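You operate a simulated robot arm through the tools that you are given. There is no shell and no other tool. Be economical: measure what you need, move in short steps, check, and stop when the job is done.

The job below is to be done with a simulated two-armed robot. You get a single attempt, and the scene is never put back.

## Task
Take the blue cover cloth from the middle of the beech table and lay it out flat on the top of the kit bench.

The check looks at the end state, three seconds after you hand in, the way a careful person would. Anything else that was tipped, shoved, dropped, spilled or broken makes it a failure. Lids that push on must go on centred and level and be pressed home; caps that screw on are set level and turned clockwise until they are tight. Flat cloth is picked up by pressing the open fingertips on it (5 to 10 N) and closing them slowly along it; thin cloth reads only 2 to 8 mm in the jaws.

## Robot
Two 7-joint arms with two-finger parallel grippers on one trunk, on a base that drives. Base frame: it is fixed to the floor where the robot stands at the start and does not move with it; the origin is under the middle of the robot, x ahead of it, y to its left, z up. Readings come in cm, degrees, newtons and seconds.
The left shoulder is at the start at [7, 13.3, 110.1], the right one opposite. Places, roughly: top of the kit bench [-150, 30, 80]. Payload 1.57 kg a hand.
The tool frame of a hand sits at the grasp point between the pads (the TCP): z along the fingers, y along the line on which they close. The tips reach 3 cm beyond it. Largest opening 8 cm; finger width 1.7, thickness 1.2; the body of the gripper, 4 by 8.2 cm, starts 8 cm behind the TCP.
Orientation is that of the tool frame in the base frame, as [roll, pitch, yaw] about the fixed x, y, z axes, in that order (R = Rz(yaw) Ry(pitch) Rx(roll)). With the fingers straight down and closing along the base's y, the tool's x points along the base's -x, its y along +y and its z along -z.

## Interface
- The arms move only by the tool nudge_tool. It takes "left_motion", "right_motion" or both (then of equal length, played together; a hand with none holds still); each is a list that holds one entry, the list of rows, each a list of 7 numbers: the shift along the tool's x, y, z in units of 50 mm (1.0 is 50 mm), then the turn, a rotation vector about the tool's x, y, z in units of 4 degrees (1.0 is 4 degrees), then the closure, from 0 (fully open) to 1 (shut). In form: [[[dx, dy, dz, rx, ry, rz, grip], ...]]. A call has 1 to 8 rows; each row shifts and turns the commanded pose from where the row before left it, along the tool's axes as they then stand. A call with a number of a shift or a turn outside -1 to 1 is refused whole. Each row takes 0.2 s and may step no farther than 5 cm and 8.6 degrees from the row before; otherwise, or with a gripper value out of range, the whole call is refused. Where a pose cannot be reached the arm comes as near as it can. A force on the tool above 40 N (or 10 N above the force at the start of the call, whichever is more), or a blocked arm, ends the call early, and 0.2 s more pass. The fingers move at their own pace (about 15.3 cm/s each) and stop on an object; they squeeze with about 39 N. The grip force told is the motor's: it shows also when the fingers shut on nothing. Time passes only in rows, and 0.2 s behind the last, so rows that do not move let the fingers close. It gives the time, the measured TCP pose, the force on the tool (base axes), the opening and the grip force at its end, in the units of the frame above (readings bear some noise), with the torque about the TCP (base axes, N m) and any sound that the robot's microphone picked up.
- Cameras (640 x 400 px; columns grow to the right, rows downward): "scene" is now at [12.7, -1.47, 131.17]; the picture's right is [-0.17, -0.98, 0.00], its down [-0.73, 0.13, -0.67] and it looks along [0.66, -0.12, -0.74] (base axes); focal length 272 px, centre (320, 200). "left" rides on the left gripper at [7.2, 0.7, -12.2] in its tool frame; the picture's right is [-0.09, 1.00, 0.00], its down [-0.84, -0.08, -0.54] and it looks along [-0.54, -0.05, 0.84] (tool axes); focal length 238 px, centre (320, 200). "right" rides on the right gripper at [7.2, -0.7, -12.2] in its tool frame; the picture's right is [0.09, 1.00, 0.00], its down [-0.84, 0.08, -0.54] and it looks along [-0.54, 0.05, 0.84] (tool axes); focal length 238 px, centre (320, 200). There is no depth. A picture from a camera that has moved, and an enlarged one, comes with that camera's place and axes in the base frame and with its lens.
- camera(camera): a new picture of that camera. No time passes.
- move_column(by): slides the trunk up (or, below 0, down) by that many cm; the arms and the scene camera ride with it, the base frame stays. It gives what a move gives, with no picture.
- steer(legs): drives the robot by 1 to 6 legs, each [ahead, left, turn to the left] in cm, cm and degrees, along the robot's own axes; the way and the turn of a leg run together, so that a leg with both is an arc; at most 150 cm and 180 degrees a leg. The arms and the cameras ride along, it lands a little off, and it stops where it bumps. It gives what a move gives.
- aim_head(pan, tilt): turns the head with the scene camera to pan (to the left, within 86 degrees either way) and tilt (down, from -29 to 69), counted from straight ahead of the robot. It gives what a move gives.
- zoom(camera, box): a new picture of the part [left, top, right, bottom] of that camera's present view, enlarged. No time passes.
- finish_job(): hands the job in; it is judged then, once.

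Go step by step. Nothing tells you exact positions but the pictures and the camera data: compare them with the known pose of the tool, close in by small moves and look again before you grip or let go. The budget is 120 turns and 88 pictures, counting those below and the enlarged ones. Unless the task says otherwise, let go and move clear before handing in, and close with one line.

The tools are called as name(argument=value, ...) on one line, values as JSON. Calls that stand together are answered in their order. nudge_tool: Moves the arms, as the interface text tells. Its arguments: {"type":"object","properties":{"left_motion":{"type":"array"},"right_motion":{"type":"array"}},"required":[]} The other tools are called the same way: move_column (by) slides the trunk up or down; steer (legs) drives the base; aim_head (pan, tilt) turns the head that bears the scene camera; camera (camera) takes a picture; zoom (camera, box) takes an enlarged picture of a part of a camera's view; finish_job () hands the job in.

At the start:

```text
time_s: 0.0
left_tcp_pos: [52.0, 15.31, 103.27]
left_tcp_rot: [-180.0, 0.0, -179.9]
left_wrist_force: [-0.1, -0.4, -0.2]
left_torque: [0.04, -0.02, -0.01]
left_gripper_width: 8.02
left_gripper_force: 0.0
right_tcp_pos: [44.08, -31.3, 101.93]
right_tcp_rot: [179.9, 0.0, 180.0]
right_wrist_force: [0.2, -0.4, 0.1]
right_torque: [-0.01, 0.02, 0.0]
right_gripper_width: 8.01
right_gripper_force: 0.0
trunk travel left (down, up): [-67.5, 26.5]
robot x, y, heading: [-0.18, -0.07, -0.1]
head pan, tilt: [-10.0, 47.6]
```

scene: 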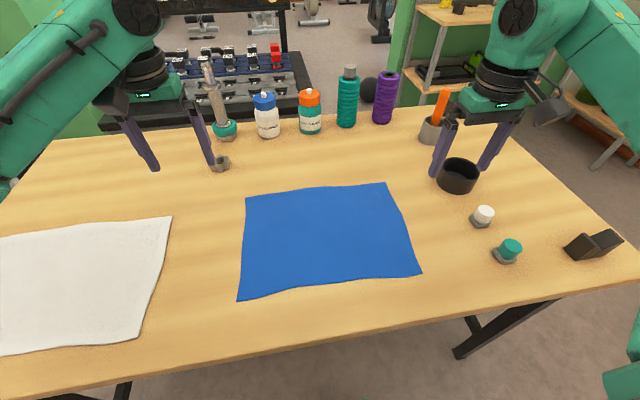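
right: 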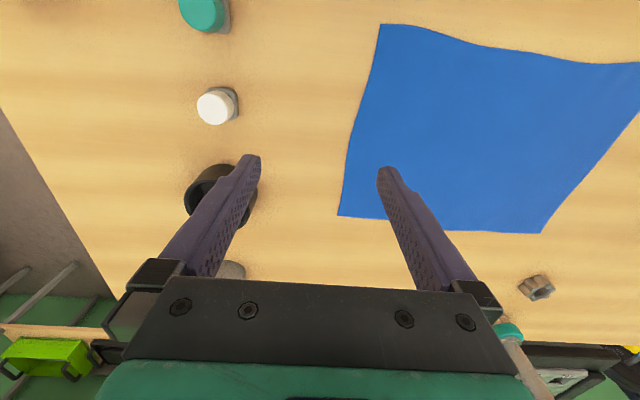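
left: 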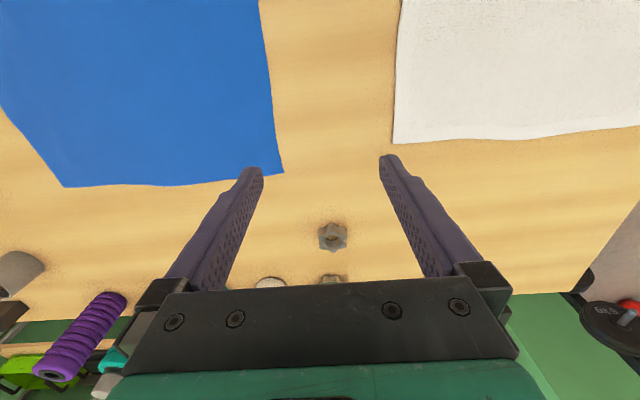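

The blue cloth lies at about x 36–65, y −29 to 10 on the table, with its near corners at about (36, −28) and (37, 11). I'll look to both sides before planning the route to the bench.

aim_head(pan=86, tilt=25)

camera(camera="scene")

aim_head(pan=-86, tilt=25)

camera(camera="scene")

```text
time_s: 1.7
left_tcp_pos: [51.93, 15.27, 103.34]
left_tcp_rot: [-180.0, 0.0, -179.9]
left_wrist_force: [-0.2, 0.1, -0.2]
left_torque: [0.01, -0.02, -0.01]
left_gripper_width: 8.01
left_gripper_force: 0.1
right_tcp_pos: [43.94, -31.22, 101.84]
right_tcp_rot: [-180.0, 0.0, 179.9]
right_wrist_force: [-0.4, 0.4, -0.1]
right_torque: [-0.02, 0.0, 0.02]
right_gripper_width: 7.99
right_gripper_force: 0.1
trunk travel left (down, up): [-67.5, 26.5]
robot x, y, heading: [-0.22, -0.34, 0.2]
head pan, tilt: [85.9, 25.0]
```

```text
84 pictures are left
camera scene: at [5.56, 9.09, 134.59], right [1.0, -0.07, 0.0], down [-0.03, -0.42, -0.91], along [0.06, 0.9, -0.42], focal length 272 px, centre (320, 200)
```

scene: 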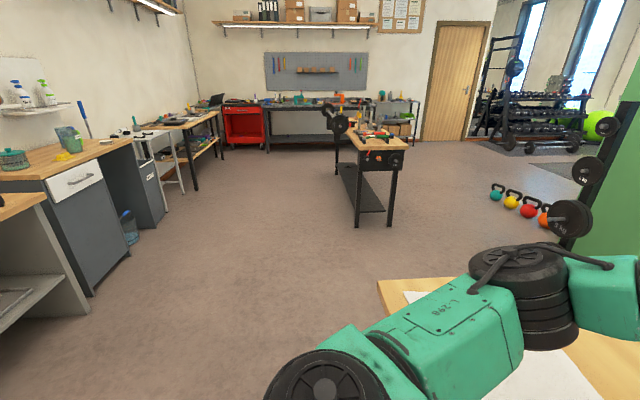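

```text
time_s: 4.3
left_tcp_pos: [52.03, 15.45, 103.43]
left_tcp_rot: [179.9, 0.0, -179.8]
left_wrist_force: [0.1, 0.5, 0.6]
left_torque: [-0.01, -0.02, -0.01]
left_gripper_width: 7.99
left_gripper_force: 0.0
right_tcp_pos: [44.11, -31.35, 101.89]
right_tcp_rot: [-179.9, 0.0, -179.9]
right_wrist_force: [-1.2, -0.6, -0.7]
right_torque: [0.02, -0.01, -0.02]
right_gripper_width: 8.0
right_gripper_force: 0.0
trunk travel left (down, up): [-67.5, 26.5]
robot x, y, heading: [0.15, 0.34, 0.1]
head pan, tilt: [-85.9, 25.0]
```

```text
83 pictures are left
camera scene: at [5.56, -9.29, 134.59], right [-1.0, -0.07, 0.0], down [-0.03, 0.42, -0.91], along [0.06, -0.9, -0.42], focal length 272 px, centre (320, 200)
```

scene: 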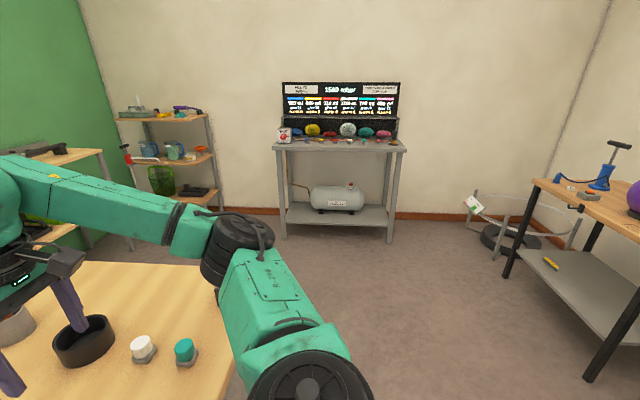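

The floor behind the robot is clear. I'll bring both hands above the near corners of the cloth, inset about 3 cm.

nudge_tool(left_motion=[[[0.5, -0.312, 0.532, 0, 0, 0, 0.5], [0.5, -0.312, 0.532, 0, 0, 0, 0.5], [0.5, -0.312, 0.532, 0, 0, 0, 0.5], [0.5, -0.312, 0.532, 0, 0, 0, 0.5], [0.5, -0.312, 0.532, 0, 0, 0, 0.5], [0, 0, 0, 0, 0, 0, 0.5]]], right_motion=[[[0.204, 0.252, 0.476, 0, 0, 0, 0.5], [0.204, 0.252, 0.476, 0, 0, 0, 0.5], [0.204, 0.252, 0.476, 0, 0, 0, 0.5], [0.204, 0.252, 0.476, 0, 0, 0, 0.5], [0.204, 0.252, 0.476, 0, 0, 0, 0.5], [0, 0, 0, 0, 0, 0, 0.5]]])

aim_head(pan=-10, tilt=55)

camera(camera="scene")

camera(camera="left")

camera(camera="right")

```text
time_s: 5.7
left_tcp_pos: [39.68, 7.39, 89.97]
left_tcp_rot: [180.0, 0.0, -179.9]
left_wrist_force: [0.5, 0.9, 0.4]
left_torque: [0.01, -0.01, -0.03]
left_gripper_width: 4.0
left_gripper_force: 0.2
right_tcp_pos: [38.93, -24.95, 89.85]
right_tcp_rot: [180.0, 0.0, 180.0]
right_wrist_force: [-0.9, 0.3, 0.3]
right_torque: [0.0, 0.02, 0.02]
right_gripper_width: 3.99
right_gripper_force: 0.1
trunk travel left (down, up): [-67.5, 26.5]
robot x, y, heading: [0.24, 0.05, 0.3]
head pan, tilt: [-85.9, 25.0]
```

```text
time_s: 7.2
left_tcp_pos: [39.56, 7.42, 90.06]
left_tcp_rot: [180.0, -0.1, -179.9]
left_wrist_force: [-0.7, -0.2, 0.0]
left_torque: [0.0, 0.01, 0.01]
left_gripper_width: 4.01
left_gripper_force: 0.0
right_tcp_pos: [39.02, -24.98, 89.84]
right_tcp_rot: [-180.0, 0.1, 179.9]
right_wrist_force: [0.7, 0.2, -0.7]
right_torque: [-0.02, 0.0, -0.01]
right_gripper_width: 3.98
right_gripper_force: 0.1
trunk travel left (down, up): [-67.5, 26.5]
robot x, y, heading: [0.3, -0.16, -0.0]
head pan, tilt: [-10.0, 55.0]
```

```text
82 pictures are left
camera scene: at [12.0, -1.36, 130.2], right [-0.17, -0.98, 0.0], down [-0.81, 0.14, -0.57], along [0.56, -0.1, -0.82], focal length 272 px, centre (320, 200)
```

scene: 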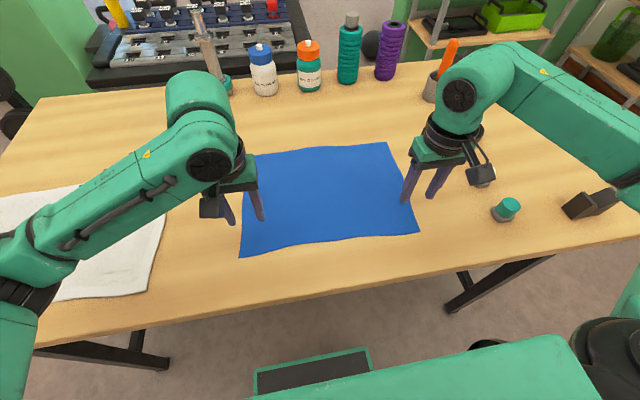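

```text
81 pictures are left
camera left: at [32.37, 8.06, 102.15], right [0.09, 1.0, 0.0], down [0.84, -0.08, 0.54], along [0.54, -0.05, -0.84], focal length 238 px, centre (320, 200)
```

left: 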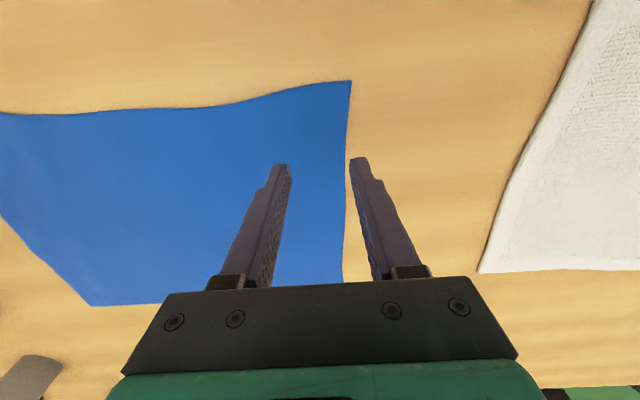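

```text
80 pictures are left
camera right: at [31.71, -25.72, 102.19], right [-0.09, 1.0, 0.0], down [0.84, 0.08, 0.54], along [0.54, 0.05, -0.84], focal length 238 px, centre (320, 200)
```

right: 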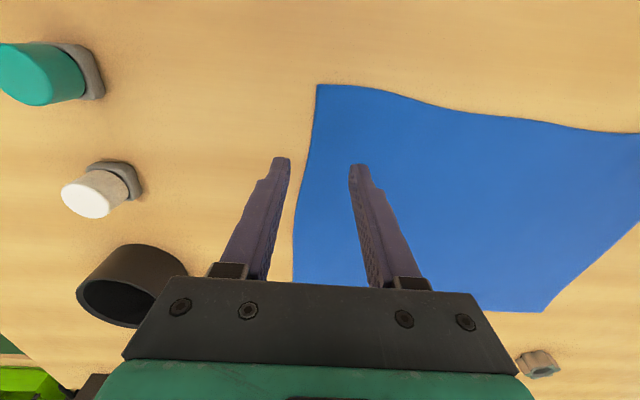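

From the wrist views, the corners are at about (35.3, 10.7) and (34.7, −25.8). I'll shift both hands inward so all the fingertips are over cloth, then go down close to it.

nudge_tool(left_motion=[[[0.24, -0.09, 0.6, 0, 0, 0, 0.5], [0.24, -0.09, 0.6, 0, 0, 0, 0.5], [0, 0, 0.5, 0, 0, 0, 0.5], [0, 0, 0, 0, 0, 0, 0.5]]], right_motion=[[[0.22, 0.27, 0.6, 0, 0, 0, 0.5], [0.22, 0.27, 0.6, 0, 0, 0, 0.5], [0, 0, 0.5, 0, 0, 0, 0.5], [0, 0, 0, 0, 0, 0, 0.5]]])

camera(camera="left")

camera(camera="right")

```text
time_s: 7.8
left_tcp_pos: [37.45, 6.62, 85.05]
left_tcp_rot: [-179.8, 1.3, -179.9]
left_wrist_force: [-3.7, -0.1, 15.1]
left_torque: [0.28, 0.25, 0.1]
left_gripper_width: 3.99
left_gripper_force: 0.1
right_tcp_pos: [37.05, -22.5, 85.19]
right_tcp_rot: [-180.0, 1.2, 179.6]
right_wrist_force: [-4.1, 0.2, 14.6]
right_torque: [-0.09, 0.27, -0.02]
right_gripper_width: 4.0
right_gripper_force: 0.1
trunk travel left (down, up): [-67.5, 26.5]
robot x, y, heading: [-0.0, 0.23, 0.3]
head pan, tilt: [-10.0, 55.0]
stopped in row 3 (right hand): the force on the tool passed its limit (the readings are from after the stop); the commanded pose is now the measured one
```

```text
79 pictures are left
camera left: at [29.97, 7.4, 97.09], right [0.09, 1.0, 0.0], down [0.82, -0.07, 0.56], along [0.56, -0.05, -0.83], focal length 238 px, centre (320, 200)
```

left: 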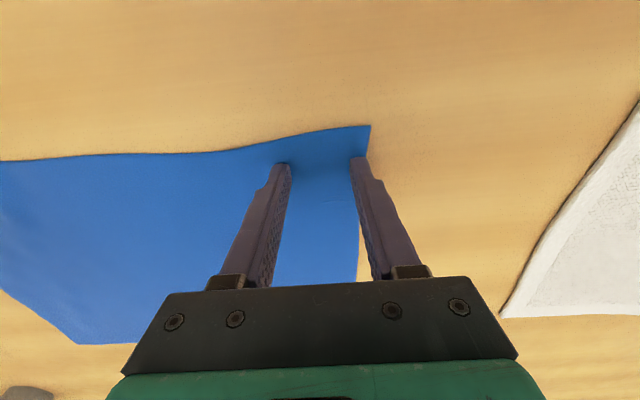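

```text
78 pictures are left
camera right: at [29.59, -23.27, 97.26], right [-0.09, 1.0, 0.0], down [0.83, 0.07, 0.56], along [0.56, 0.05, -0.83], focal length 238 px, centre (320, 200)
```

right: 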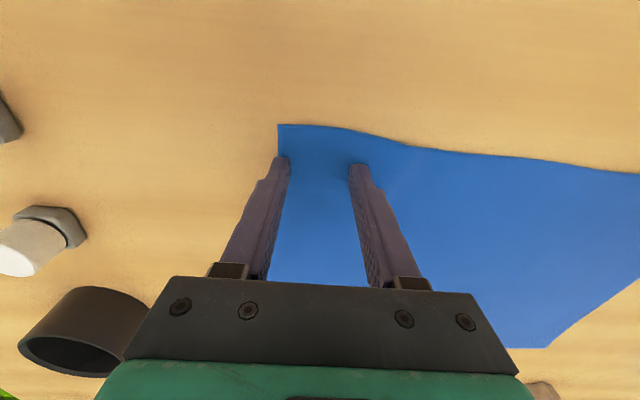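

Both tips touched at TCP z≈85, so the cloth surface is at about z 82, and the changed views agree with that. I'll ease the press toward 5–10 N.

nudge_tool(left_motion=[[[0, 0, -0.02, 0, 0, 0, 0.5], [0, 0, 0, 0, 0, 0, 0.5]]], right_motion=[[[0, 0, -0.02, 0, 0, 0, 0.5], [0, 0, 0, 0, 0, 0, 0.5]]])

```text
time_s: 8.4
left_tcp_pos: [37.51, 6.83, 85.1]
left_tcp_rot: [-179.7, 1.3, -179.8]
left_wrist_force: [-0.1, -0.1, 10.5]
left_torque: [0.18, 0.07, -0.01]
left_gripper_width: 3.96
left_gripper_force: 0.0
right_tcp_pos: [37.2, -22.57, 85.13]
right_tcp_rot: [180.0, 1.2, 179.7]
right_wrist_force: [-2.4, -0.1, 16.6]
right_torque: [-0.04, 0.16, -0.03]
right_gripper_width: 4.01
right_gripper_force: 0.0
trunk travel left (down, up): [-67.5, 26.5]
robot x, y, heading: [0.05, -0.01, 0.0]
head pan, tilt: [-10.0, 55.0]
```

Left reads about 10 N and right about 17 N, so I'll ease both slightly and close slowly along the cloth.

nudge_tool(left_motion=[[[0, 0, -0.01, 0, 0, 0, 0.5], [0, 0, 0, 0, 0, 0, 0.58], [0, 0, 0, 0, 0, 0, 0.66], [0, 0, 0, 0, 0, 0, 0.74], [0, 0, 0, 0, 0, 0, 0.82], [0, 0, 0, 0, 0, 0, 0.9], [0, 0, 0, 0, 0, 0, 1], [0, 0, 0, 0, 0, 0, 1]]], right_motion=[[[0, 0, -0.03, 0, 0, 0, 0.5], [0, 0, 0, 0, 0, 0, 0.58], [0, 0, 0, 0, 0, 0, 0.66], [0, 0, 0, 0, 0, 0, 0.74], [0, 0, 0, 0, 0, 0, 0.82], [0, 0, 0, 0, 0, 0, 0.9], [0, 0, 0, 0, 0, 0, 1], [0, 0, 0, 0, 0, 0, 1]]])

camera(camera="left")

camera(camera="right")

```text
time_s: 10.2
left_tcp_pos: [37.58, 6.48, 85.08]
left_tcp_rot: [-179.7, 1.3, -179.8]
left_wrist_force: [0.4, -16.2, 20.7]
left_torque: [-0.44, 0.11, 0.01]
left_gripper_width: 0.23
left_gripper_force: 24.2
right_tcp_pos: [37.25, -22.55, 85.17]
right_tcp_rot: [179.9, 1.1, 179.7]
right_wrist_force: [0.5, 15.9, 1.0]
right_torque: [0.52, 0.03, -0.04]
right_gripper_width: 0.26
right_gripper_force: 23.4
trunk travel left (down, up): [-67.5, 26.5]
robot x, y, heading: [0.05, -0.28, 0.1]
head pan, tilt: [-10.0, 55.0]
```

```text
77 pictures are left
camera left: at [30.1, 7.24, 97.11], right [0.09, 1.0, 0.0], down [0.83, -0.07, 0.56], along [0.56, -0.05, -0.83], focal length 238 px, centre (320, 200)
```

left: 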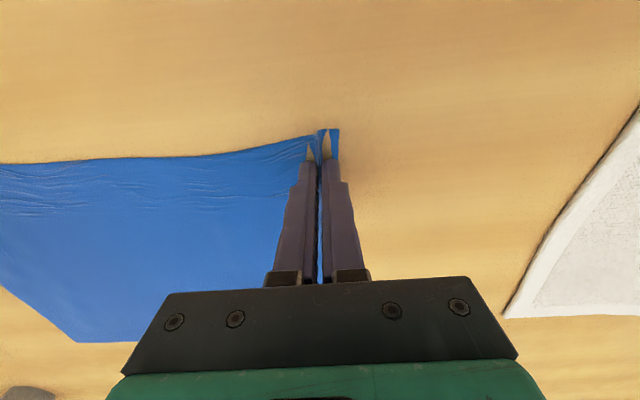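

```text
76 pictures are left
camera right: at [29.75, -23.3, 97.3], right [-0.09, 1.0, 0.0], down [0.83, 0.07, 0.56], along [0.56, 0.05, -0.83], focal length 238 px, centre (320, 200)
```

right: 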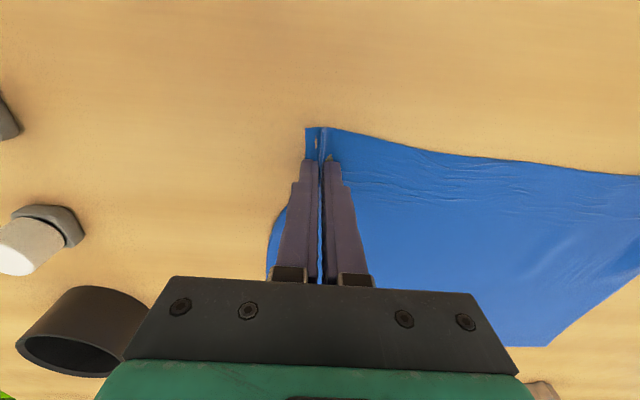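

Both corners are gripped, with the jaws reading 2.3–2.6 mm. I'll lift a little, easing inward to relieve the tension, and check.

nudge_tool(left_motion=[[[0, -0.08, -0.3, 0, 0, 0, 1], [0, -0.04, -0.5, 0, 0, 0, 1], [0, 0, -0.6, 0, 0, 0, 1], [0, 0, 0, 0, 0, 0, 1]]], right_motion=[[[0, 0.08, -0.3, 0, 0, 0, 1], [0, 0.04, -0.5, 0, 0, 0, 1], [0, 0, -0.6, 0, 0, 0, 1], [0, 0, 0, 0, 0, 0, 1]]])

move_column(by=26)

camera(camera="scene")

```text
time_s: 11.2
left_tcp_pos: [37.5, 6.09, 92.08]
left_tcp_rot: [-179.9, 1.0, -179.7]
left_wrist_force: [-1.3, -1.1, 0.1]
left_torque: [-0.01, 0.03, -0.02]
left_gripper_width: 0.23
left_gripper_force: 24.0
right_tcp_pos: [37.47, -22.01, 92.15]
right_tcp_rot: [180.0, 1.1, 179.7]
right_wrist_force: [0.5, 0.7, -0.5]
right_torque: [0.0, 0.02, 0.0]
right_gripper_width: 0.23
right_gripper_force: 23.9
trunk travel left (down, up): [-67.5, 26.5]
robot x, y, heading: [0.01, -0.32, -0.0]
head pan, tilt: [-10.0, 55.0]
```

```text
time_s: 13.9
left_tcp_pos: [37.55, 6.05, 117.96]
left_tcp_rot: [-179.9, 1.0, -179.7]
left_wrist_force: [-0.1, -1.1, -1.2]
left_torque: [0.0, 0.01, -0.01]
left_gripper_width: 0.24
left_gripper_force: 24.2
right_tcp_pos: [37.27, -21.99, 118.08]
right_tcp_rot: [-180.0, 1.0, 179.7]
right_wrist_force: [-0.7, -0.2, -0.9]
right_torque: [-0.02, 0.04, 0.02]
right_gripper_width: 0.22
right_gripper_force: 23.6
trunk travel left (down, up): [-93.5, 0.5]
robot x, y, heading: [0.08, -0.17, -0.1]
head pan, tilt: [-10.0, 55.0]
```

```text
75 pictures are left
camera scene: at [12.03, -1.36, 156.19], right [-0.17, -0.98, 0.0], down [-0.81, 0.14, -0.57], along [0.56, -0.1, -0.82], focal length 272 px, centre (320, 200)
```

scene: 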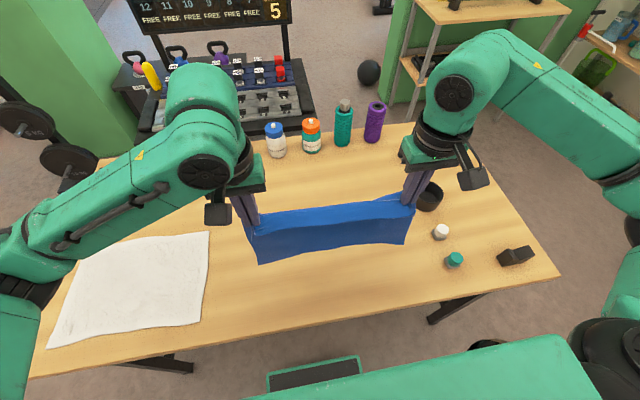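

The cloth hangs freely from both hands. I'll lift a little more, back away from the table, turn around and look at the kit bench.

nudge_tool(left_motion=[[[0, 0, -0.5, 0, 0, 0, 1], [0, 0, -0.5, 0, 0, 0, 1], [0, 0, 0, 0, 0, 0, 1]]], right_motion=[[[0, 0, -0.5, 0, 0, 0, 1], [0, 0, -0.5, 0, 0, 0, 1], [0, 0, 0, 0, 0, 0, 1]]])

steer(legs=[[-30, 0, 0], [0, 0, 90], [0, 0, 90]])

aim_head(pan=0, tilt=40)

camera(camera="scene")

```text
time_s: 14.7
left_tcp_pos: [37.58, 6.1, 122.88]
left_tcp_rot: [-179.8, 1.0, -179.7]
left_wrist_force: [0.0, -0.8, 0.3]
left_torque: [0.01, 0.04, -0.04]
left_gripper_width: 0.19
left_gripper_force: 24.0
right_tcp_pos: [37.12, -22.06, 123.15]
right_tcp_rot: [180.0, 1.0, 179.7]
right_wrist_force: [-0.4, 0.8, -0.3]
right_torque: [0.03, 0.02, 0.03]
right_gripper_width: 0.23
right_gripper_force: 23.7
trunk travel left (down, up): [-93.5, 0.5]
robot x, y, heading: [-0.05, 0.06, 0.1]
head pan, tilt: [-10.0, 55.0]
```

```text
time_s: 24.4
left_tcp_pos: [-67.43, -6.44, 122.96]
left_tcp_rot: [-179.9, 1.0, 0.7]
left_wrist_force: [0.5, 1.2, -0.8]
left_torque: [0.04, -0.02, -0.03]
left_gripper_width: 0.24
left_gripper_force: 24.0
right_tcp_pos: [-67.27, 21.68, 123.13]
right_tcp_rot: [-179.9, 1.1, 0.1]
right_wrist_force: [-0.8, -1.6, 0.0]
right_torque: [-0.03, 0.0, -0.06]
right_gripper_width: 0.24
right_gripper_force: 23.7
trunk travel left (down, up): [-93.5, 0.5]
robot x, y, heading: [-29.97, 0.02, -179.6]
head pan, tilt: [-10.0, 55.0]
```

```text
time_s: 25.2
left_tcp_pos: [-67.39, -6.43, 122.95]
left_tcp_rot: [-179.9, 1.0, 0.7]
left_wrist_force: [0.6, 0.7, -0.3]
left_torque: [0.04, -0.02, -0.03]
left_gripper_width: 0.23
left_gripper_force: 24.1
right_tcp_pos: [-67.28, 21.69, 123.15]
right_tcp_rot: [-180.0, 1.0, 0.1]
right_wrist_force: [0.3, -0.1, 0.3]
right_torque: [-0.02, 0.01, -0.04]
right_gripper_width: 0.25
right_gripper_force: 24.1
trunk travel left (down, up): [-93.5, 0.5]
robot x, y, heading: [-29.95, 0.1, -180.1]
head pan, tilt: [0.0, 40.0]
```

```text
74 pictures are left
camera scene: at [-43.67, -0.19, 158.25], right [-0.01, 1.0, 0.0], down [0.64, 0.0, -0.77], along [-0.77, -0.01, -0.64], focal length 272 px, centre (320, 200)
```

scene: 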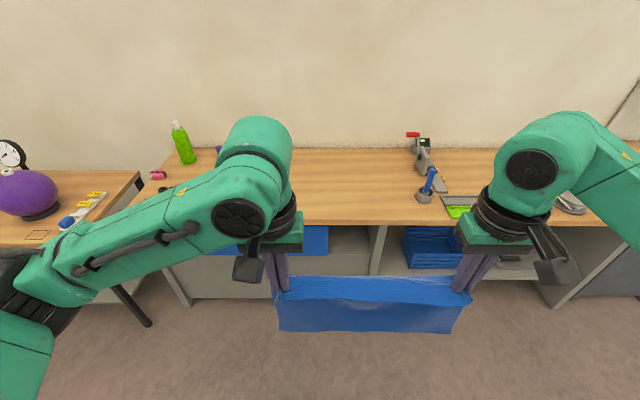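

The wooden bench ahead, with its front edge at about x −120 and depth to about −183, is the kit bench. The arms hide part of it, so I'll use the wrist cameras to find clear space.

camera(camera="left")

camera(camera="right")

zoom(camera="scene", box=[140, 100, 500, 325])

```text
73 pictures are left
camera left: at [-60.04, -7.08, 134.97], right [-0.08, -1.0, 0.0], down [-0.83, 0.07, 0.56], along [-0.55, 0.05, -0.83], focal length 238 px, centre (320, 200)
```

left: 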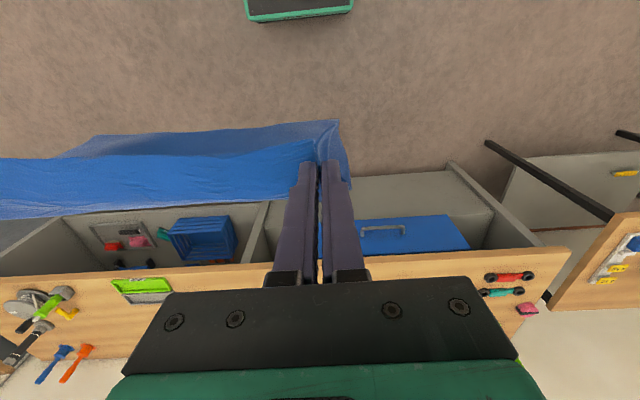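

```text
72 pictures are left
camera right: at [-60.0, 22.32, 135.23], right [0.09, -1.0, 0.0], down [-0.83, -0.08, 0.56], along [-0.55, -0.05, -0.83], focal length 238 px, centre (320, 200)
```

right: 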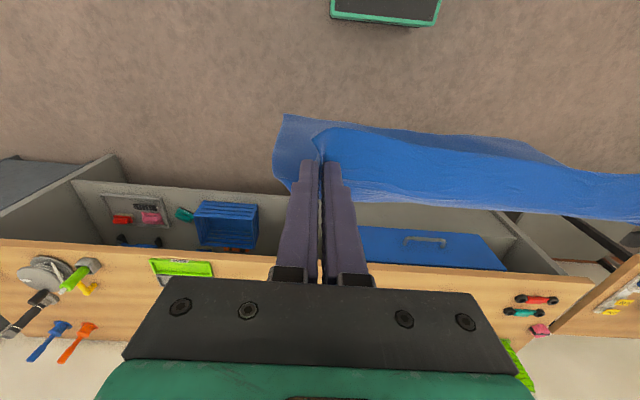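

```text
1.78 times, centred on (320, 212) of scene
camera zoom: at [-43.67, -0.19, 158.25], right [-0.01, 1.0, 0.0], down [0.64, 0.0, -0.77], along [-0.77, -0.01, -0.64], focal length 483 px, centre (320, 178)
```

zoom: 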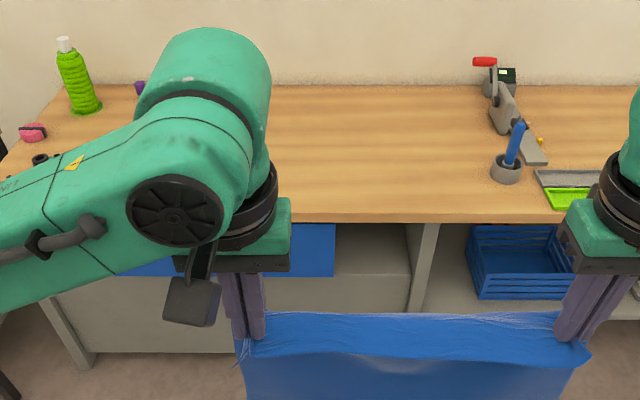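

The bench looks clear from about y −8 to 42, with the cup at y≈46. I'll zoom in to see how the cloth hangs before driving.

zoom(camera="scene", box=[250, 240, 490, 390])

zoom(camera="right", box=[240, 80, 640, 330])

```text
2.67 times, centred on (370, 315) of scene
camera zoom: at [-43.67, -0.19, 158.25], right [-0.01, 1.0, 0.0], down [0.64, 0.0, -0.77], along [-0.77, -0.01, -0.64], focal length 724 px, centre (187, -107)
```

zoom: 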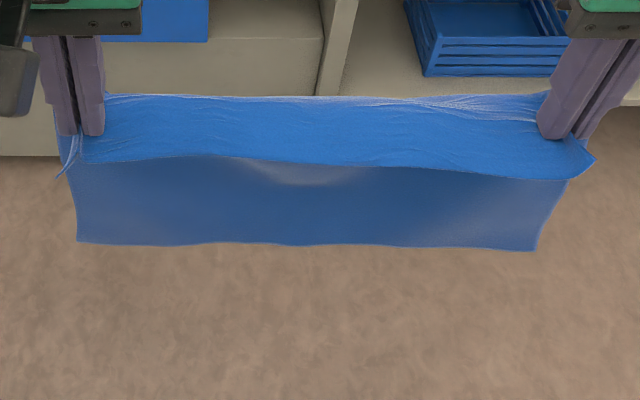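

```text
1.60 times, centred on (440, 205) of right
camera zoom: at [-60.0, 22.32, 135.23], right [0.09, -1.0, 0.0], down [-0.83, -0.08, 0.56], along [-0.55, -0.05, -0.83], focal length 381 px, centre (128, 192)
```

zoom: 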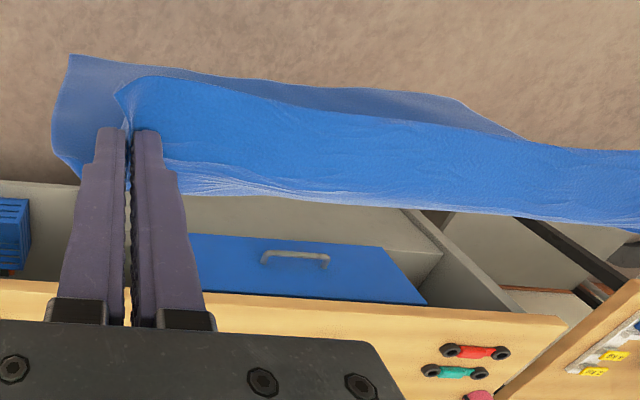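

The cloth hangs cleanly, with a short near-edge flap toward the robot and the body below. I'll centre the hands in front of the robot and drive up to the bench.

nudge_tool(left_motion=[[[0, 0.4, 0, 0, 0, 0, 1], [0, 0.4, 0, 0, 0, 0, 1], [0, 0.4, 0, 0, 0, 0, 1], [0, 0, 0, 0, 0, 0, 1]]], right_motion=[[[0, 0.4, 0, 0, 0, 0, 1], [0, 0.4, 0, 0, 0, 0, 1], [0, 0.4, 0, 0, 0, 0, 1], [0, 0, 0, 0, 0, 0, 1]]])

steer(legs=[[50, -13, 0]])

aim_head(pan=0, tilt=50)

camera(camera="scene")

camera(camera="left")

camera(camera="right")

```text
time_s: 26.2
left_tcp_pos: [-67.32, -12.35, 122.9]
left_tcp_rot: [-179.9, 1.0, 0.5]
left_wrist_force: [0.6, 0.8, -0.9]
left_torque: [0.03, 0.02, -0.05]
left_gripper_width: 0.24
left_gripper_force: 24.1
right_tcp_pos: [-67.35, 15.82, 123.06]
right_tcp_rot: [-179.9, 1.0, 0.1]
right_wrist_force: [-0.2, -0.8, -0.3]
right_torque: [-0.04, -0.02, -0.03]
right_gripper_width: 0.24
right_gripper_force: 23.9
trunk travel left (down, up): [-93.5, 0.5]
robot x, y, heading: [-29.81, -0.17, -179.6]
head pan, tilt: [0.0, 40.0]
```

```text
time_s: 29.2
left_tcp_pos: [-116.86, 0.02, 123.12]
left_tcp_rot: [-179.8, 1.1, 0.9]
left_wrist_force: [0.1, 0.6, 0.2]
left_torque: [0.03, 0.01, -0.06]
left_gripper_width: 0.22
left_gripper_force: 24.0
right_tcp_pos: [-116.81, 28.1, 123.22]
right_tcp_rot: [-179.9, 1.1, 0.2]
right_wrist_force: [-0.3, -2.0, -0.3]
right_torque: [-0.01, 0.02, -0.02]
right_gripper_width: 0.23
right_gripper_force: 23.4
trunk travel left (down, up): [-93.5, 0.5]
robot x, y, heading: [-80.16, 12.78, -179.3]
head pan, tilt: [0.0, 40.0]
```

```text
time_s: 29.9
left_tcp_pos: [-117.08, -0.06, 122.97]
left_tcp_rot: [-179.9, 1.0, 0.8]
left_wrist_force: [0.2, 1.3, -0.3]
left_torque: [0.0, 0.02, -0.02]
left_gripper_width: 0.23
left_gripper_force: 24.2
right_tcp_pos: [-117.0, 28.17, 123.15]
right_tcp_rot: [180.0, 1.0, 0.2]
right_wrist_force: [-0.7, -0.9, -0.6]
right_torque: [-0.03, -0.02, -0.04]
right_gripper_width: 0.21
right_gripper_force: 24.0
trunk travel left (down, up): [-93.5, 0.5]
robot x, y, heading: [-79.87, 12.84, -179.3]
head pan, tilt: [0.0, 50.0]
```

```text
68 pictures are left
camera scene: at [-92.56, 12.32, 156.85], right [-0.01, 1.0, 0.0], down [0.77, 0.01, -0.64], along [-0.64, -0.01, -0.77], focal length 272 px, centre (320, 200)
```

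scene: 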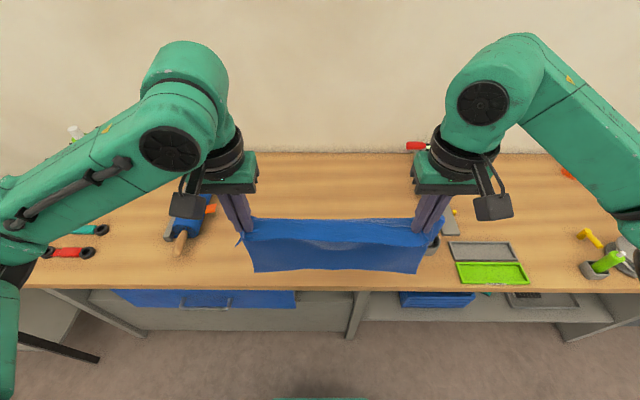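

```text
67 pictures are left
camera left: at [-109.68, -0.62, 134.94], right [-0.08, -1.0, 0.0], down [-0.83, 0.06, 0.56], along [-0.56, 0.04, -0.83], focal length 238 px, centre (320, 200)
```

left: 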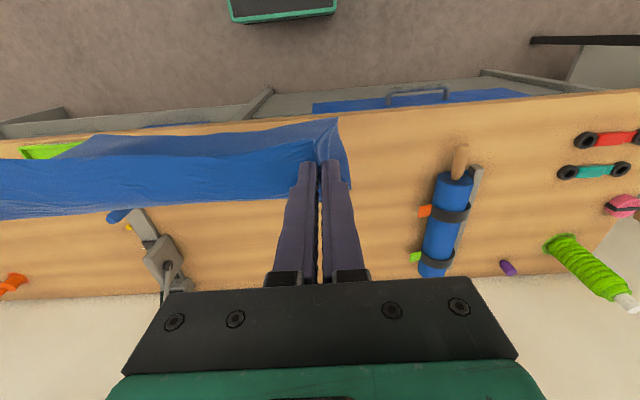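

```text
66 pictures are left
camera right: at [-109.72, 28.79, 135.25], right [0.1, -1.0, 0.0], down [-0.83, -0.08, 0.56], along [-0.55, -0.05, -0.83], focal length 238 px, centre (320, 200)
```

right: 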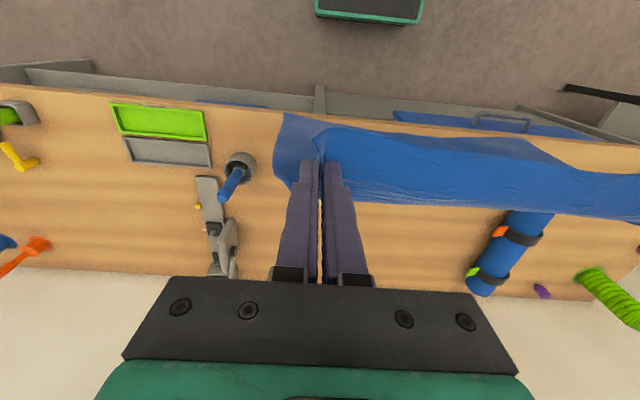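

The bench front edge is at x≈−123 and the free area runs from y −22 (blue kit bag) to 42 (cup). I'll drive in 15 cm and reach forward so the free edge lands at about x −157.

steer(legs=[[15, 0, 0]])

nudge_tool(left_motion=[[[-0.6, 0, 0, 0, 0, 0, 1], [-0.8, 0, 0, 0, 0, 0, 1], [-0.8, 0, 0, 0, 0, 0, 1], [-0.8, 0, 0, 0, 0, 0, 1], [-0.8, 0, 0, 0, 0, 0, 1], [-0.8, 0, 0, 0, 0, 0, 1], [0, 0, 0, 0, 0, 0, 1], [0, 0, 0, 0, 0, 0, 1]]], right_motion=[[[-0.6, 0, 0, 0, 0, 0, 1], [-0.8, 0, 0, 0, 0, 0, 1], [-0.8, 0, 0, 0, 0, 0, 1], [-0.8, 0, 0, 0, 0, 0, 1], [-0.8, 0, 0, 0, 0, 0, 1], [-0.8, 0, 0, 0, 0, 0, 1], [0, 0, 0, 0, 0, 0, 1], [0, 0, 0, 0, 0, 0, 1]]])

camera(camera="scene")

```text
time_s: 31.3
left_tcp_pos: [-131.86, -0.13, 123.03]
left_tcp_rot: [-179.8, 1.2, 0.8]
left_wrist_force: [0.6, 0.4, -0.1]
left_torque: [0.0, 0.0, -0.03]
left_gripper_width: 0.26
left_gripper_force: 23.9
right_tcp_pos: [-131.69, 28.11, 123.23]
right_tcp_rot: [-180.0, 1.2, 0.2]
right_wrist_force: [0.6, -1.1, -0.4]
right_torque: [-0.04, 0.07, 0.0]
right_gripper_width: 0.23
right_gripper_force: 24.1
trunk travel left (down, up): [-93.5, 0.5]
robot x, y, heading: [-94.91, 12.42, -179.4]
head pan, tilt: [0.0, 50.0]
```

```text
time_s: 33.1
left_tcp_pos: [-155.02, -0.48, 123.31]
left_tcp_rot: [-179.9, 1.1, 0.7]
left_wrist_force: [-0.3, 2.2, 0.1]
left_torque: [0.07, -0.02, -0.05]
left_gripper_width: 0.21
left_gripper_force: 23.8
right_tcp_pos: [-154.44, 27.8, 123.41]
right_tcp_rot: [-179.9, 1.0, 0.4]
right_wrist_force: [0.1, -1.1, -0.9]
right_torque: [-0.05, -0.02, 0.0]
right_gripper_width: 0.21
right_gripper_force: 24.0
right hand out of reach, approached as far as the arm can: row 6
trunk travel left (down, up): [-93.5, 0.5]
robot x, y, heading: [-94.88, 12.64, -179.6]
head pan, tilt: [0.0, 50.0]
```

```text
65 pictures are left
camera scene: at [-107.49, 12.16, 156.85], right [-0.01, 1.0, 0.0], down [0.77, 0.01, -0.64], along [-0.64, -0.01, -0.77], focal length 272 px, centre (320, 200)
```

scene: 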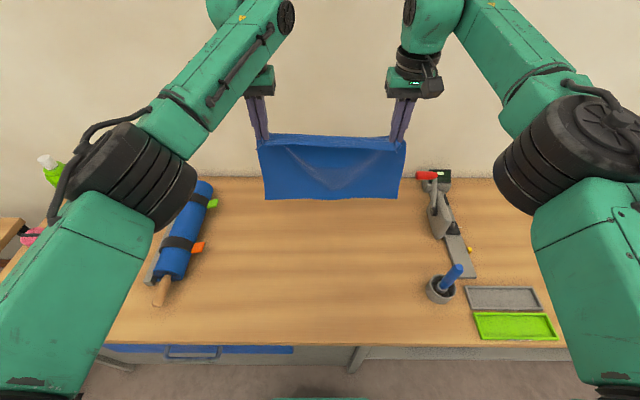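

There's a clear view of the bench. The cloth's lower edge is at about z 97–100, so I'll lower the trunk until it nearly touches.

move_column(by=-15)

camera(camera="scene")

```text
time_s: 34.8
left_tcp_pos: [-155.02, -0.43, 108.27]
left_tcp_rot: [180.0, 0.9, 0.8]
left_wrist_force: [0.3, 1.6, -1.1]
left_torque: [0.09, -0.01, -0.03]
left_gripper_width: 0.25
left_gripper_force: 24.3
right_tcp_pos: [-154.47, 27.94, 108.44]
right_tcp_rot: [180.0, 0.9, 0.2]
right_wrist_force: [0.9, -3.2, -0.4]
right_torque: [-0.09, -0.02, -0.06]
right_gripper_width: 0.24
right_gripper_force: 23.7
trunk travel left (down, up): [-78.5, 15.5]
robot x, y, heading: [-94.82, 12.47, -180.0]
head pan, tilt: [0.0, 50.0]
```

```text
64 pictures are left
camera scene: at [-107.58, 12.19, 141.85], right [-0.01, 1.0, 0.0], down [0.77, 0.01, -0.64], along [-0.64, -0.01, -0.77], focal length 272 px, centre (320, 200)
```

scene: 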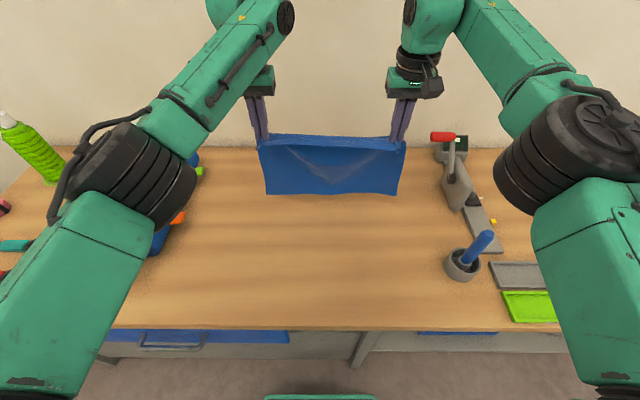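

move_column(by=-4)

zoom(camera="scene", box=[220, 110, 460, 260])

```text
time_s: 35.6
left_tcp_pos: [-155.18, -0.56, 104.37]
left_tcp_rot: [-179.9, 1.0, 0.8]
left_wrist_force: [0.1, 3.3, 0.1]
left_torque: [0.09, -0.01, -0.07]
left_gripper_width: 0.22
left_gripper_force: 23.7
right_tcp_pos: [-154.41, 27.81, 104.4]
right_tcp_rot: [-180.0, 1.0, 0.3]
right_wrist_force: [0.1, -2.3, 0.6]
right_torque: [-0.09, 0.01, -0.01]
right_gripper_width: 0.26
right_gripper_force: 24.0
trunk travel left (down, up): [-74.5, 19.5]
robot x, y, heading: [-94.75, 12.57, -179.4]
head pan, tilt: [0.0, 50.0]
```

```text
2.67 times, centred on (340, 185) of scene
camera zoom: at [-107.55, 12.18, 137.84], right [-0.01, 1.0, 0.0], down [0.77, 0.01, -0.64], along [-0.64, -0.01, -0.77], focal length 724 px, centre (267, 240)
```

zoom: 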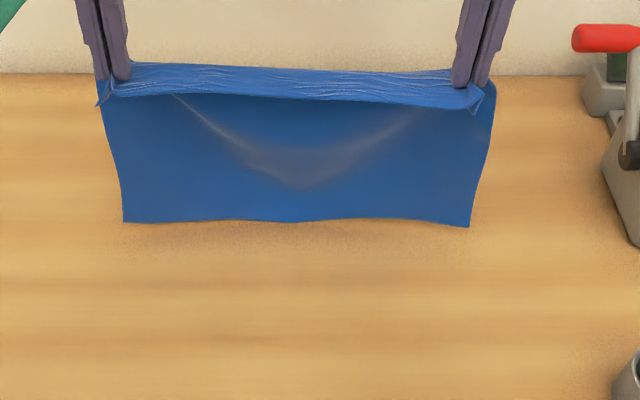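

The free edge is just about at the bench. I'll move the hands back toward the robot while lowering along an arc.

nudge_tool(left_motion=[[[0.2, 0, 0.16, 0, 0, 0, 1], [0.4, 0, 0.1, 0, 0, 0, 1], [0.5, 0, 0.16, 0, 0, 0, 1], [0.5, 0, 0.24, 0, 0, 0, 1], [0.5, 0, 0.3, 0, 0, 0, 1], [0.5, 0, 0.4, 0, 0, 0, 1], [0.4, 0, 0.4, 0, 0, 0, 1], [0, 0, 0, 0, 0, 0, 1]]], right_motion=[[[0.2, 0, 0.16, 0, 0, 0, 1], [0.4, 0, 0.1, 0, 0, 0, 1], [0.5, 0, 0.16, 0, 0, 0, 1], [0.5, 0, 0.24, 0, 0, 0, 1], [0.5, 0, 0.3, 0, 0, 0, 1], [0.5, 0, 0.4, 0, 0, 0, 1], [0.4, 0, 0.4, 0, 0, 0, 1], [0, 0, 0, 0, 0, 0, 1]]])

camera(camera="scene")

```text
time_s: 37.5
left_tcp_pos: [-140.36, -0.36, 95.28]
left_tcp_rot: [-180.0, 1.1, 0.8]
left_wrist_force: [0.2, 1.5, 0.3]
left_torque: [0.1, 0.0, -0.07]
left_gripper_width: 0.22
left_gripper_force: 23.9
right_tcp_pos: [-139.54, 27.84, 95.3]
right_tcp_rot: [180.0, 0.9, 0.4]
right_wrist_force: [-0.8, -3.0, 0.8]
right_torque: [-0.09, 0.03, -0.04]
right_gripper_width: 0.24
right_gripper_force: 24.0
trunk travel left (down, up): [-74.5, 19.5]
robot x, y, heading: [-94.76, 12.3, -179.6]
head pan, tilt: [0.0, 50.0]
```

```text
62 pictures are left
camera scene: at [-107.64, 12.18, 137.84], right [-0.01, 1.0, 0.0], down [0.77, 0.01, -0.64], along [-0.64, -0.01, -0.77], focal length 272 px, centre (320, 200)
```

scene: 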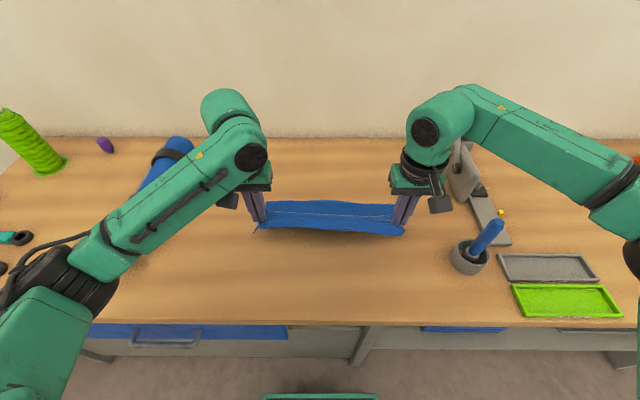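

The far edge has settled at about x −155 and the cloth is trailing well. I'll continue the arc down to just above the bench.

nudge_tool(left_motion=[[[0.4, 0, 0.35, 0, 0, 0, 1], [0.4, 0, 0.4, 0, 0, 0, 1], [0.4, 0, 0.4, 0, 0, 0, 1], [0.2, 0, 0.4, 0, 0, 0, 1], [0.1, 0, 0.2, 0, 0, 0, 1], [0, 0, 0, 0, 0, 0, 1]]], right_motion=[[[0.4, 0, 0.35, 0, 0, 0, 1], [0.4, 0, 0.4, 0, 0, 0, 1], [0.4, 0, 0.4, 0, 0, 0, 1], [0.2, 0, 0.4, 0, 0, 0, 1], [0.1, 0, 0.2, 0, 0, 0, 1], [0, 0, 0, 0, 0, 0, 1]]])

camera(camera="scene")

camera(camera="right")

camera(camera="left")

```text
time_s: 38.9
left_tcp_pos: [-132.99, -0.18, 86.49]
left_tcp_rot: [-179.9, 1.0, 0.9]
left_wrist_force: [0.0, -0.1, -0.1]
left_torque: [0.01, 0.03, 0.0]
left_gripper_width: 0.22
left_gripper_force: 23.5
right_tcp_pos: [-132.28, 27.84, 86.57]
right_tcp_rot: [180.0, 0.9, 0.4]
right_wrist_force: [0.3, -1.0, 0.3]
right_torque: [-0.02, 0.0, -0.05]
right_gripper_width: 0.23
right_gripper_force: 24.1
trunk travel left (down, up): [-74.5, 19.5]
robot x, y, heading: [-94.83, 12.63, -179.5]
head pan, tilt: [0.0, 50.0]
```

```text
61 pictures are left
camera scene: at [-107.58, 12.19, 137.84], right [-0.01, 1.0, 0.0], down [0.77, 0.01, -0.64], along [-0.64, -0.01, -0.77], focal length 272 px, centre (320, 200)
```

scene: 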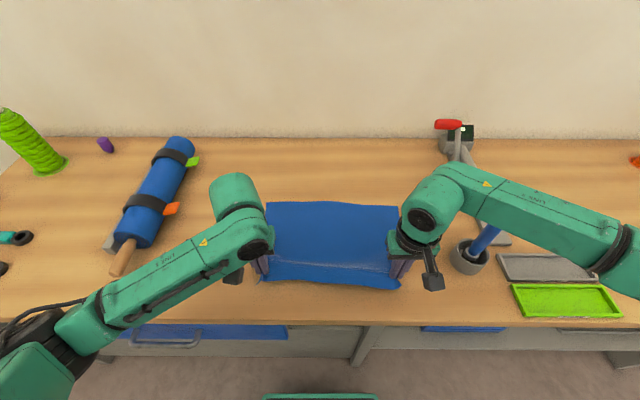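

```text
60 pictures are left
camera right: at [-124.91, 28.6, 98.63], right [0.1, -1.0, 0.0], down [-0.83, -0.08, 0.56], along [-0.55, -0.05, -0.83], focal length 238 px, centre (320, 200)
```

right: 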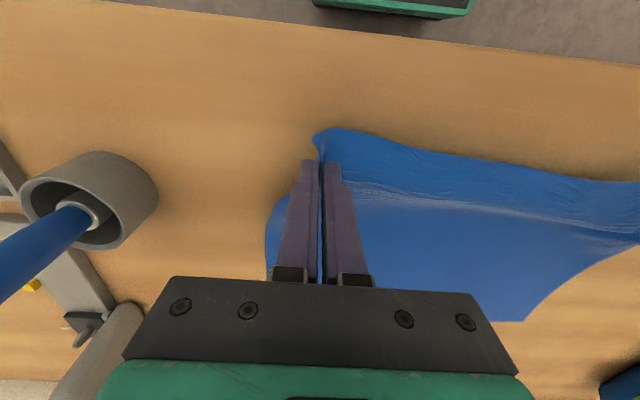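

```text
59 pictures are left
camera left: at [-125.56, -0.76, 98.41], right [-0.08, -1.0, 0.0], down [-0.83, 0.07, 0.56], along [-0.56, 0.04, -0.83], focal length 238 px, centre (320, 200)
```

left: 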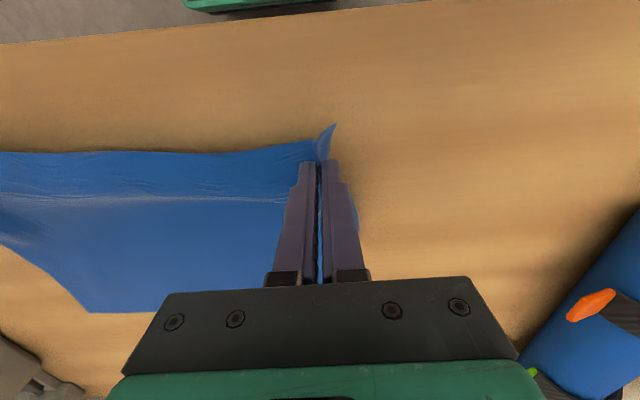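

The cloth is nearly flat, with the tips about 1–2 cm up. I'll lower slowly to contact while drawing back slightly.

nudge_tool(left_motion=[[[0.06, 0, 0.08, 0, 0, 0, 1], [0.06, 0, 0.06, 0, 0, 0, 1], [0.04, 0, 0.04, 0, 0, 0, 1], [0, 0, 0.04, 0, 0, 0, 1], [0, 0, 0.04, 0, 0, 0, 1], [0, 0, 0, 0, 0, 0, 1]]], right_motion=[[[0.06, 0, 0.08, 0, 0, 0, 1], [0.06, 0, 0.06, 0, 0, 0, 1], [0.04, 0, 0.04, 0, 0, 0, 1], [0, 0, 0.04, 0, 0, 0, 1], [0, 0, 0.04, 0, 0, 0, 1], [0, 0, 0, 0, 0, 0, 1]]])

```text
time_s: 40.2
left_tcp_pos: [-132.18, -0.13, 85.08]
left_tcp_rot: [-179.9, 1.0, 0.9]
left_wrist_force: [0.2, 1.4, -1.3]
left_torque: [0.02, -0.02, -0.01]
left_gripper_width: 0.22
left_gripper_force: 24.0
right_tcp_pos: [-131.51, 27.9, 85.23]
right_tcp_rot: [180.0, 0.9, 0.2]
right_wrist_force: [-0.2, -1.5, -0.1]
right_torque: [-0.03, 0.02, -0.03]
right_gripper_width: 0.24
right_gripper_force: 23.6
trunk travel left (down, up): [-74.5, 19.5]
robot x, y, heading: [-94.53, 12.48, -179.6]
head pan, tilt: [0.0, 50.0]
```

nudge_tool(left_motion=[[[0, 0, 0.05, 0, 0, 0, 1], [0, 0, 0.05, 0, 0, 0, 1], [0, 0, 0.05, 0, 0, 0, 1], [0, 0, 0.04, 0, 0, 0, 1], [0, 0, 0.04, 0, 0, 0, 1], [0, 0, 0.04, 0, 0, 0, 1], [0, 0, 0.04, 0, 0, 0, 1], [0, 0, 0, 0, 0, 0, 1]]], right_motion=[[[0, 0, 0.05, 0, 0, 0, 1], [0, 0, 0.05, 0, 0, 0, 1], [0, 0, 0.05, 0, 0, 0, 1], [0, 0, 0.04, 0, 0, 0, 1], [0, 0, 0.04, 0, 0, 0, 1], [0, 0, 0.04, 0, 0, 0, 1], [0, 0, 0.04, 0, 0, 0, 1], [0, 0, 0, 0, 0, 0, 1]]])

```text
time_s: 42.0
left_tcp_pos: [-132.13, -0.14, 83.46]
left_tcp_rot: [-179.8, 1.0, 0.8]
left_wrist_force: [0.5, 0.6, -0.4]
left_torque: [0.06, 0.01, -0.05]
left_gripper_width: 0.23
left_gripper_force: 23.4
right_tcp_pos: [-131.48, 27.94, 83.66]
right_tcp_rot: [-180.0, 0.8, 0.3]
right_wrist_force: [-1.0, -1.3, 0.2]
right_torque: [-0.06, -0.02, -0.03]
right_gripper_width: 0.23
right_gripper_force: 23.9
trunk travel left (down, up): [-74.5, 19.5]
robot x, y, heading: [-94.78, 12.5, -179.4]
head pan, tilt: [0.0, 50.0]
```

nudge_tool(left_motion=[[[0, 0, 0.04, 0, 0, 0, 1], [0, 0, 0.04, 0, 0, 0, 1], [0, 0, 0.04, 0, 0, 0, 1], [0, 0, 0.03, 0, 0, 0, 1], [0, 0, 0.03, 0, 0, 0, 1], [0, 0, 0.03, 0, 0, 0, 1], [0, 0, 0.03, 0, 0, 0, 1], [0, 0, 0, 0, 0, 0, 1]]], right_motion=[[[0, 0, 0.04, 0, 0, 0, 1], [0, 0, 0.04, 0, 0, 0, 1], [0, 0, 0.04, 0, 0, 0, 1], [0, 0, 0.03, 0, 0, 0, 1], [0, 0, 0.03, 0, 0, 0, 1], [0, 0, 0.03, 0, 0, 0, 1], [0, 0, 0.03, 0, 0, 0, 1], [0, 0, 0, 0, 0, 0, 1]]])

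camera(camera="right")

```text
time_s: 43.4
left_tcp_pos: [-132.1, -0.01, 83.05]
left_tcp_rot: [-179.8, 2.3, 0.9]
left_wrist_force: [2.4, -0.8, 18.8]
left_torque: [0.02, -0.19, -0.05]
left_gripper_width: 0.24
left_gripper_force: 24.0
right_tcp_pos: [-131.46, 27.98, 83.15]
right_tcp_rot: [179.9, 1.8, 0.2]
right_wrist_force: [2.7, 3.3, 20.7]
right_torque: [0.08, -0.11, 0.01]
right_gripper_width: 0.24
right_gripper_force: 23.8
trunk travel left (down, up): [-74.5, 19.5]
robot x, y, heading: [-94.67, 12.36, -179.3]
head pan, tilt: [0.0, 50.0]
stopped in row 6 (left hand): the force on the tool passed its limit (the readings are from after the stop); the commanded pose is now the measured one
```

```text
58 pictures are left
camera right: at [-123.95, 28.61, 95.2], right [0.1, -1.0, 0.0], down [-0.82, -0.08, 0.57], along [-0.57, -0.05, -0.82], focal length 238 px, centre (320, 200)
```

right: 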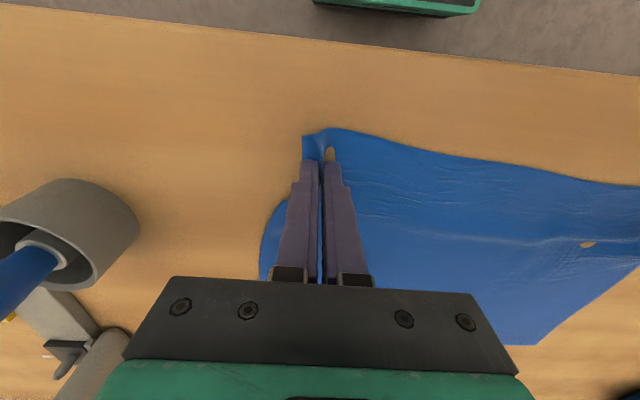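

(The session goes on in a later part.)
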